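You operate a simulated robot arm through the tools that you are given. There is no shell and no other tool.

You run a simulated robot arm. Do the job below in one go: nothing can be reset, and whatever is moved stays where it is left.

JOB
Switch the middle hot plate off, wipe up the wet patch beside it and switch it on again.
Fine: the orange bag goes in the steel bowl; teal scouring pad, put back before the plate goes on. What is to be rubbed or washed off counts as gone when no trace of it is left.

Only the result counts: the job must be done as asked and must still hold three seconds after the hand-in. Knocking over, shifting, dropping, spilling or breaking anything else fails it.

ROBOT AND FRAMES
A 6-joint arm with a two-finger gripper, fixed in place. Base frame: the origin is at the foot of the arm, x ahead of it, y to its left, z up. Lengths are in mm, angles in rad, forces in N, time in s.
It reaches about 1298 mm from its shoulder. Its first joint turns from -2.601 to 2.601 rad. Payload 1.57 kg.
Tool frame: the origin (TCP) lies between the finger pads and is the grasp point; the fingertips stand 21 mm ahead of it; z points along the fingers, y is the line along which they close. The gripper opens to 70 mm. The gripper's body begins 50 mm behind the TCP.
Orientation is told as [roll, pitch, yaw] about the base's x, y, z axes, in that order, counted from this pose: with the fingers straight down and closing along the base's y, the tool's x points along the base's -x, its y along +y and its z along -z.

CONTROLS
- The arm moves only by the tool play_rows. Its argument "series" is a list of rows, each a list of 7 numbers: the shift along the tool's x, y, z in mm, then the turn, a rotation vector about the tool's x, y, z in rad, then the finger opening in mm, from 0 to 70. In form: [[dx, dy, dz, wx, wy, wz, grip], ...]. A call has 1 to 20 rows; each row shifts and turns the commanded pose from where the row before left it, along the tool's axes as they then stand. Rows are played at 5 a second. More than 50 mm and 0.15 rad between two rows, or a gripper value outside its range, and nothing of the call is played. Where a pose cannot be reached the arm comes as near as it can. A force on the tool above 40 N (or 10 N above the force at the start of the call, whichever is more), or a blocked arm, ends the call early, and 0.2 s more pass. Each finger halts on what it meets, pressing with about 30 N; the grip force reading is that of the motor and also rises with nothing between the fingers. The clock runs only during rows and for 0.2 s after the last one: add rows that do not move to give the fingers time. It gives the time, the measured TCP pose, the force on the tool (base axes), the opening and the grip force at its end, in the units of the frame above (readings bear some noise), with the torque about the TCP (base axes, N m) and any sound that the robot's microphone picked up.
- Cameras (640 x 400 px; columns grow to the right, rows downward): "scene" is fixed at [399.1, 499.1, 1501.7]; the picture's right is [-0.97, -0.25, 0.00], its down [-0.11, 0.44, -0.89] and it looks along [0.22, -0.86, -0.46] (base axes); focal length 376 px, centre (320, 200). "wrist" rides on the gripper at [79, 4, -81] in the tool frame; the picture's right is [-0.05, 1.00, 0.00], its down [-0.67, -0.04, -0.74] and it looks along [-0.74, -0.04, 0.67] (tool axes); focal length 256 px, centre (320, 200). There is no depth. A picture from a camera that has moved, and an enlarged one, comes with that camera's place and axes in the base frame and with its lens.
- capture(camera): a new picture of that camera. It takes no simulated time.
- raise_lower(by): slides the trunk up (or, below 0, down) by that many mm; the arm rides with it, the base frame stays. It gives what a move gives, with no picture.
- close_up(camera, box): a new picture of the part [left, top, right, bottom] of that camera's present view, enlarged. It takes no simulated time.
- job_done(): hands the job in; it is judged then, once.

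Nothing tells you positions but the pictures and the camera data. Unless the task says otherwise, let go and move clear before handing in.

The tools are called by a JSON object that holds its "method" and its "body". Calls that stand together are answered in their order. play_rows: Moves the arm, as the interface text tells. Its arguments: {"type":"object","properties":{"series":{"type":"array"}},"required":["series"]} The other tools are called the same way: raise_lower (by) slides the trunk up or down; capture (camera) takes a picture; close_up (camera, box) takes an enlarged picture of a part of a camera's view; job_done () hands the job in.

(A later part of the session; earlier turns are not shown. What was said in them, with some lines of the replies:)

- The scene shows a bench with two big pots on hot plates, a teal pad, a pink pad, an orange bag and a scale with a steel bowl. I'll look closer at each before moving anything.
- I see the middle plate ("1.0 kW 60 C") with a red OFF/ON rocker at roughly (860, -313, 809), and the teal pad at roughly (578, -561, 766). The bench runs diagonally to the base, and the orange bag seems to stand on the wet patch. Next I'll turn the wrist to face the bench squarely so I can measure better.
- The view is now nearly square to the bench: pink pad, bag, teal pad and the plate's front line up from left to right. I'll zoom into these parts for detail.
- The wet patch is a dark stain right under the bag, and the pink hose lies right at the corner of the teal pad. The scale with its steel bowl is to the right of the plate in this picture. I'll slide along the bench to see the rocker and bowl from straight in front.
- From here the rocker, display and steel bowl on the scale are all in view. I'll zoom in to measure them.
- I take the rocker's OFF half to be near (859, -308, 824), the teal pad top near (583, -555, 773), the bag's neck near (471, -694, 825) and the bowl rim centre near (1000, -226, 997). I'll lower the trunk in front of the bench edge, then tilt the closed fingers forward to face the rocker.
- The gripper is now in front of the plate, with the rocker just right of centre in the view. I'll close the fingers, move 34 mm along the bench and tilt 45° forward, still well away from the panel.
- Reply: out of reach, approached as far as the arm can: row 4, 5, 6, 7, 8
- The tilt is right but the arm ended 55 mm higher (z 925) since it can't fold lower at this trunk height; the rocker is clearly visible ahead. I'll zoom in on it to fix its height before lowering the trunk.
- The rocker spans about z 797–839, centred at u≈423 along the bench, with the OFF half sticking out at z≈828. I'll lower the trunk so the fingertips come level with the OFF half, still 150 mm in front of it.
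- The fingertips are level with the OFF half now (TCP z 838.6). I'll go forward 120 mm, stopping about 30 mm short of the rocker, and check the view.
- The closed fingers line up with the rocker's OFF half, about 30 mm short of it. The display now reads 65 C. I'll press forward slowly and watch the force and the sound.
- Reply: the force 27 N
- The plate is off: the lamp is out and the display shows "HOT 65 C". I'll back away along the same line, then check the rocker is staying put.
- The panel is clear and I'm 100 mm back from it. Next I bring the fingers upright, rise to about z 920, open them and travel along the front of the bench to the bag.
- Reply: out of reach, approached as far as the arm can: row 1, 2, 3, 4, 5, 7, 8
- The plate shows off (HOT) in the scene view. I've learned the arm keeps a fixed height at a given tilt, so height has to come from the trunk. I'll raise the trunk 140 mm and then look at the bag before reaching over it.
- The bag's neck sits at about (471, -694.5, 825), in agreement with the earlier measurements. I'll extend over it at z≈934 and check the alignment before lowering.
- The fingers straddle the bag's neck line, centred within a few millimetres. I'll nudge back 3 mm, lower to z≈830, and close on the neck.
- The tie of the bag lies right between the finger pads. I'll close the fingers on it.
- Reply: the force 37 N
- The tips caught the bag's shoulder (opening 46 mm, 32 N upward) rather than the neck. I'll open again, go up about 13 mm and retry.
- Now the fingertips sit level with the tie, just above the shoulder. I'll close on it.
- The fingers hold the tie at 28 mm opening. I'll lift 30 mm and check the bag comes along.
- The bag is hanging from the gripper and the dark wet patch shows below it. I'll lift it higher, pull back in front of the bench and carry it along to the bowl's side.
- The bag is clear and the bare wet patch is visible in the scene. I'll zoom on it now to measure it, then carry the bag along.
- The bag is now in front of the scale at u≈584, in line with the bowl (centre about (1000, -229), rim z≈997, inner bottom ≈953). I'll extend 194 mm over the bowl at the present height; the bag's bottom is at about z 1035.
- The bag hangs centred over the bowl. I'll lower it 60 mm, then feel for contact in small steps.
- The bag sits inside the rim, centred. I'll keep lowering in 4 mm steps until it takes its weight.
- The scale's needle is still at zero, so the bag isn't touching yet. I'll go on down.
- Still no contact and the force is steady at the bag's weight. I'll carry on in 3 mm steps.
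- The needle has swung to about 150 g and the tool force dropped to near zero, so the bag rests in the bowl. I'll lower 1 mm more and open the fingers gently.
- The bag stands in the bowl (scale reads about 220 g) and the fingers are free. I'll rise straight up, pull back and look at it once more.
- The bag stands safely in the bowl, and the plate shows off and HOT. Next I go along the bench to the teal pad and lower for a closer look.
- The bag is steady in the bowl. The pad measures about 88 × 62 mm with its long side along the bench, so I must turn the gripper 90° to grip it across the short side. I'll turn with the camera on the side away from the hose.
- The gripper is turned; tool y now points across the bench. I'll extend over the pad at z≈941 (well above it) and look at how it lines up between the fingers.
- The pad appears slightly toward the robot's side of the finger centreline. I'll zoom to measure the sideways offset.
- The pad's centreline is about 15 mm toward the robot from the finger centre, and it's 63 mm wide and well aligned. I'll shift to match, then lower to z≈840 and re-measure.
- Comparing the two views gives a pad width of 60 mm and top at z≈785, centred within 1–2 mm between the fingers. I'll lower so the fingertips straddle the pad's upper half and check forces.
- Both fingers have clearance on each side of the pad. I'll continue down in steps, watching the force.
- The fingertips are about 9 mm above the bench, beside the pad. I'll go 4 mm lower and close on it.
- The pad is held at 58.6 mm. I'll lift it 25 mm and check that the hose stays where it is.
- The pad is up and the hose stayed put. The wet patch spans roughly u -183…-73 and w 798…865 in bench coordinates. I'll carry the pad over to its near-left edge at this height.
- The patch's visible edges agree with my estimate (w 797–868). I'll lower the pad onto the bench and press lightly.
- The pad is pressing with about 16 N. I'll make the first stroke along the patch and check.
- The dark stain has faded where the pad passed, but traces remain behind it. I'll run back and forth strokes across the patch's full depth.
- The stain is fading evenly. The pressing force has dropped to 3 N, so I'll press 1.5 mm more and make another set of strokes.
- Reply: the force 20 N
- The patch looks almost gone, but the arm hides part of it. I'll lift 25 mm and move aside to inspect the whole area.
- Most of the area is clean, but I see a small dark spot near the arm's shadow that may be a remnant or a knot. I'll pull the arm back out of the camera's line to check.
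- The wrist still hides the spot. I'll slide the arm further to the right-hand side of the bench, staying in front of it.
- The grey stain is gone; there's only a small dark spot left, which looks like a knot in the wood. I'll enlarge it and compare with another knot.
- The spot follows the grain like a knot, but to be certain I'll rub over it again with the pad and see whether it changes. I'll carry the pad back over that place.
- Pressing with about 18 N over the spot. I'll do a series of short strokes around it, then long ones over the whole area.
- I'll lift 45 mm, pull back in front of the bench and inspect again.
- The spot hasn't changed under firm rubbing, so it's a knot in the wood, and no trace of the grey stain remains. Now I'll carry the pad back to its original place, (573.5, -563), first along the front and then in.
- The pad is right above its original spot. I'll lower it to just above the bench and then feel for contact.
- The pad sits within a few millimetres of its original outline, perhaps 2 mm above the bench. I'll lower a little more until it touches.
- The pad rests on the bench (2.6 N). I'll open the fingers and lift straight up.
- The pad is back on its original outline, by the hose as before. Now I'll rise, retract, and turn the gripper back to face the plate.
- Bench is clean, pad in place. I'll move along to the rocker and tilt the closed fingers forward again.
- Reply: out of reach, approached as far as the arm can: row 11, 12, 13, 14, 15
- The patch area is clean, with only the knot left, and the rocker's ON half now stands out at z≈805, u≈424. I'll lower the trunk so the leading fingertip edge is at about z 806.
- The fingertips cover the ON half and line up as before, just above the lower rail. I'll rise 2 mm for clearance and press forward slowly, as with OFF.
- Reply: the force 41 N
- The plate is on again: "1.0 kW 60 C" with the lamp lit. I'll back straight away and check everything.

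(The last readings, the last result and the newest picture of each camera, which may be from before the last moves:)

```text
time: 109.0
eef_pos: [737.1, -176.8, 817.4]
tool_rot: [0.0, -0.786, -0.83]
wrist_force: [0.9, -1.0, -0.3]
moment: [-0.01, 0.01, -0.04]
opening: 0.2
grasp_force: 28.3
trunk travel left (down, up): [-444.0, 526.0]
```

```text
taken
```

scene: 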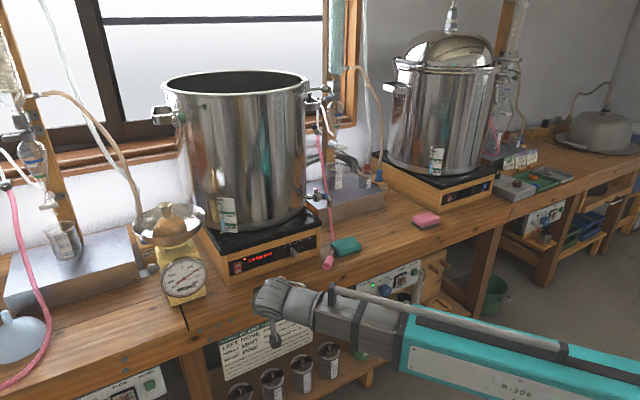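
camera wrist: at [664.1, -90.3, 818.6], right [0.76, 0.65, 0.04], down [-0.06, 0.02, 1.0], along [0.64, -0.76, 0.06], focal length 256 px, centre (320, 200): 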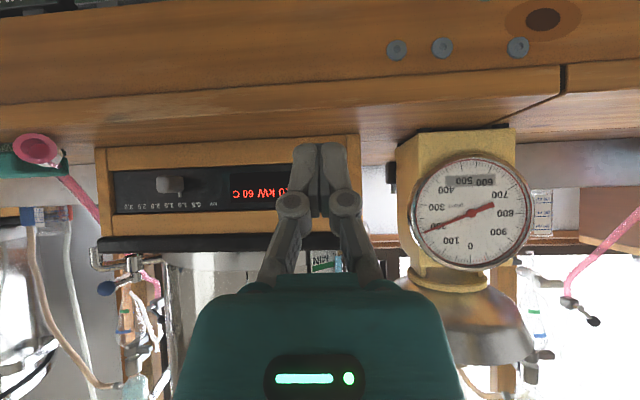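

The arm is clear. I'll check the plate, patch, pad and bag up close before handing in.

{"method": "close_up", "body": {"camera": "scene", "box": [220, 230, 340, 290]}}

{"method": "close_up", "body": {"camera": "scene", "box": [310, 200, 450, 280]}}

{"method": "close_up", "body": {"camera": "scene", "box": [110, 180, 240, 310]}}

{"method": "close_up", "body": {"camera": "scene", "box": [372, 215, 420, 245]}}

```text
5.33 times, centred on (280, 260) of scene
camera zoom: at [399.1, 499.1, 1501.7], right [-0.97, -0.25, 0.0], down [-0.11, 0.44, -0.89], along [0.22, -0.86, -0.46], focal length 2006 px, centre (533, -120)
```

zoom: 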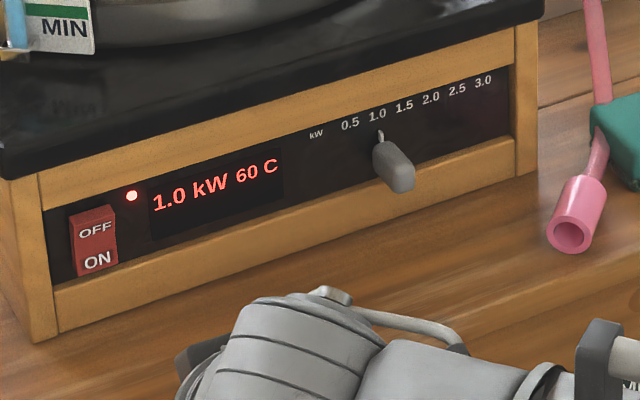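

```text
4.57 times, centred on (380, 240) of scene
camera zoom: at [399.1, 499.1, 1501.7], right [-0.97, -0.25, 0.0], down [-0.11, 0.44, -0.89], along [0.22, -0.86, -0.46], focal length 1719 px, centre (46, 17)
```

zoom: 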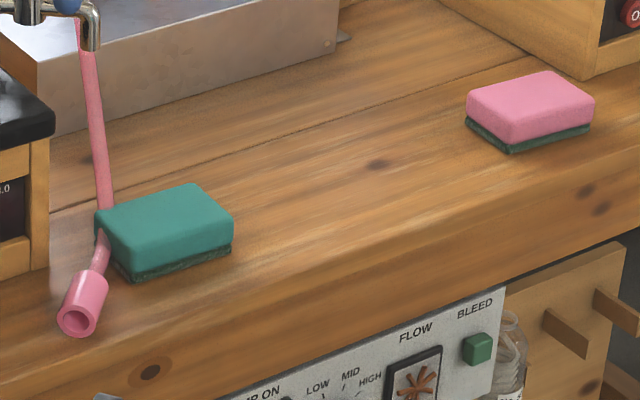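

```text
3.08 times, centred on (175, 245) of scene
camera zoom: at [399.1, 499.1, 1501.7], right [-0.97, -0.25, 0.0], down [-0.11, 0.44, -0.89], along [0.22, -0.86, -0.46], focal length 1157 px, centre (766, 62)
```

zoom: 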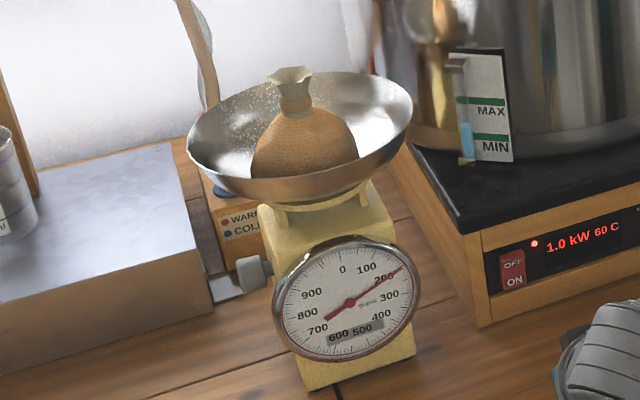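

```text
13.33 times, centred on (396, 230) of scene
camera zoom: at [399.1, 499.1, 1501.7], right [-0.97, -0.25, 0.0], down [-0.11, 0.44, -0.89], along [0.22, -0.86, -0.46], focal length 5014 px, centre (-693, -200)
```

zoom: 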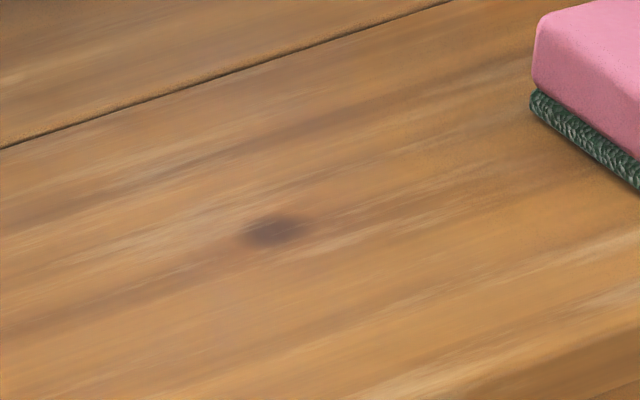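

All checks out: the plate reads "1.0 kW 60 C" with its lamp lit and the knob untouched. The wet patch is gone, and the small knot left there looks like the one near the hose. The teal pad is back in its place, the bag stands in the steel bowl, and the arm is clear. I'm handing in.

{"method": "job_done", "body": {}}

```text
The job is handed in.
```

The job is handed in. The middle hot plate was switched off, the wet patch wiped up, and the plate switched on again. I have no verdict back yet.

- **Plate:** it showed "HOT" with the lamp out while it was off. It now reads "1.0 kW 60 C" with the lamp lit, and I did not touch the power knob.
- **Orange bag:** it was standing on the wet patch, so I moved it first. It stands in the steel bowl on the scale, which reads about 200 g.
- **Wet patch:** no trace of it shows in the pictures. A small dark spot remains there. It did not change under firm rubbing and looks like another mark in the wood near the hose, so I took it for a knot.
- **Teal scouring pad:** I put it back on its original spot before switching the plate on, to within about 2 mm judging by the pictures.

On my first try at gripping the bag, the fingers caught its shoulder and shifted it by about 2 mm. I saw nothing else knocked, moved or spilled. The arm is clear of the bench.
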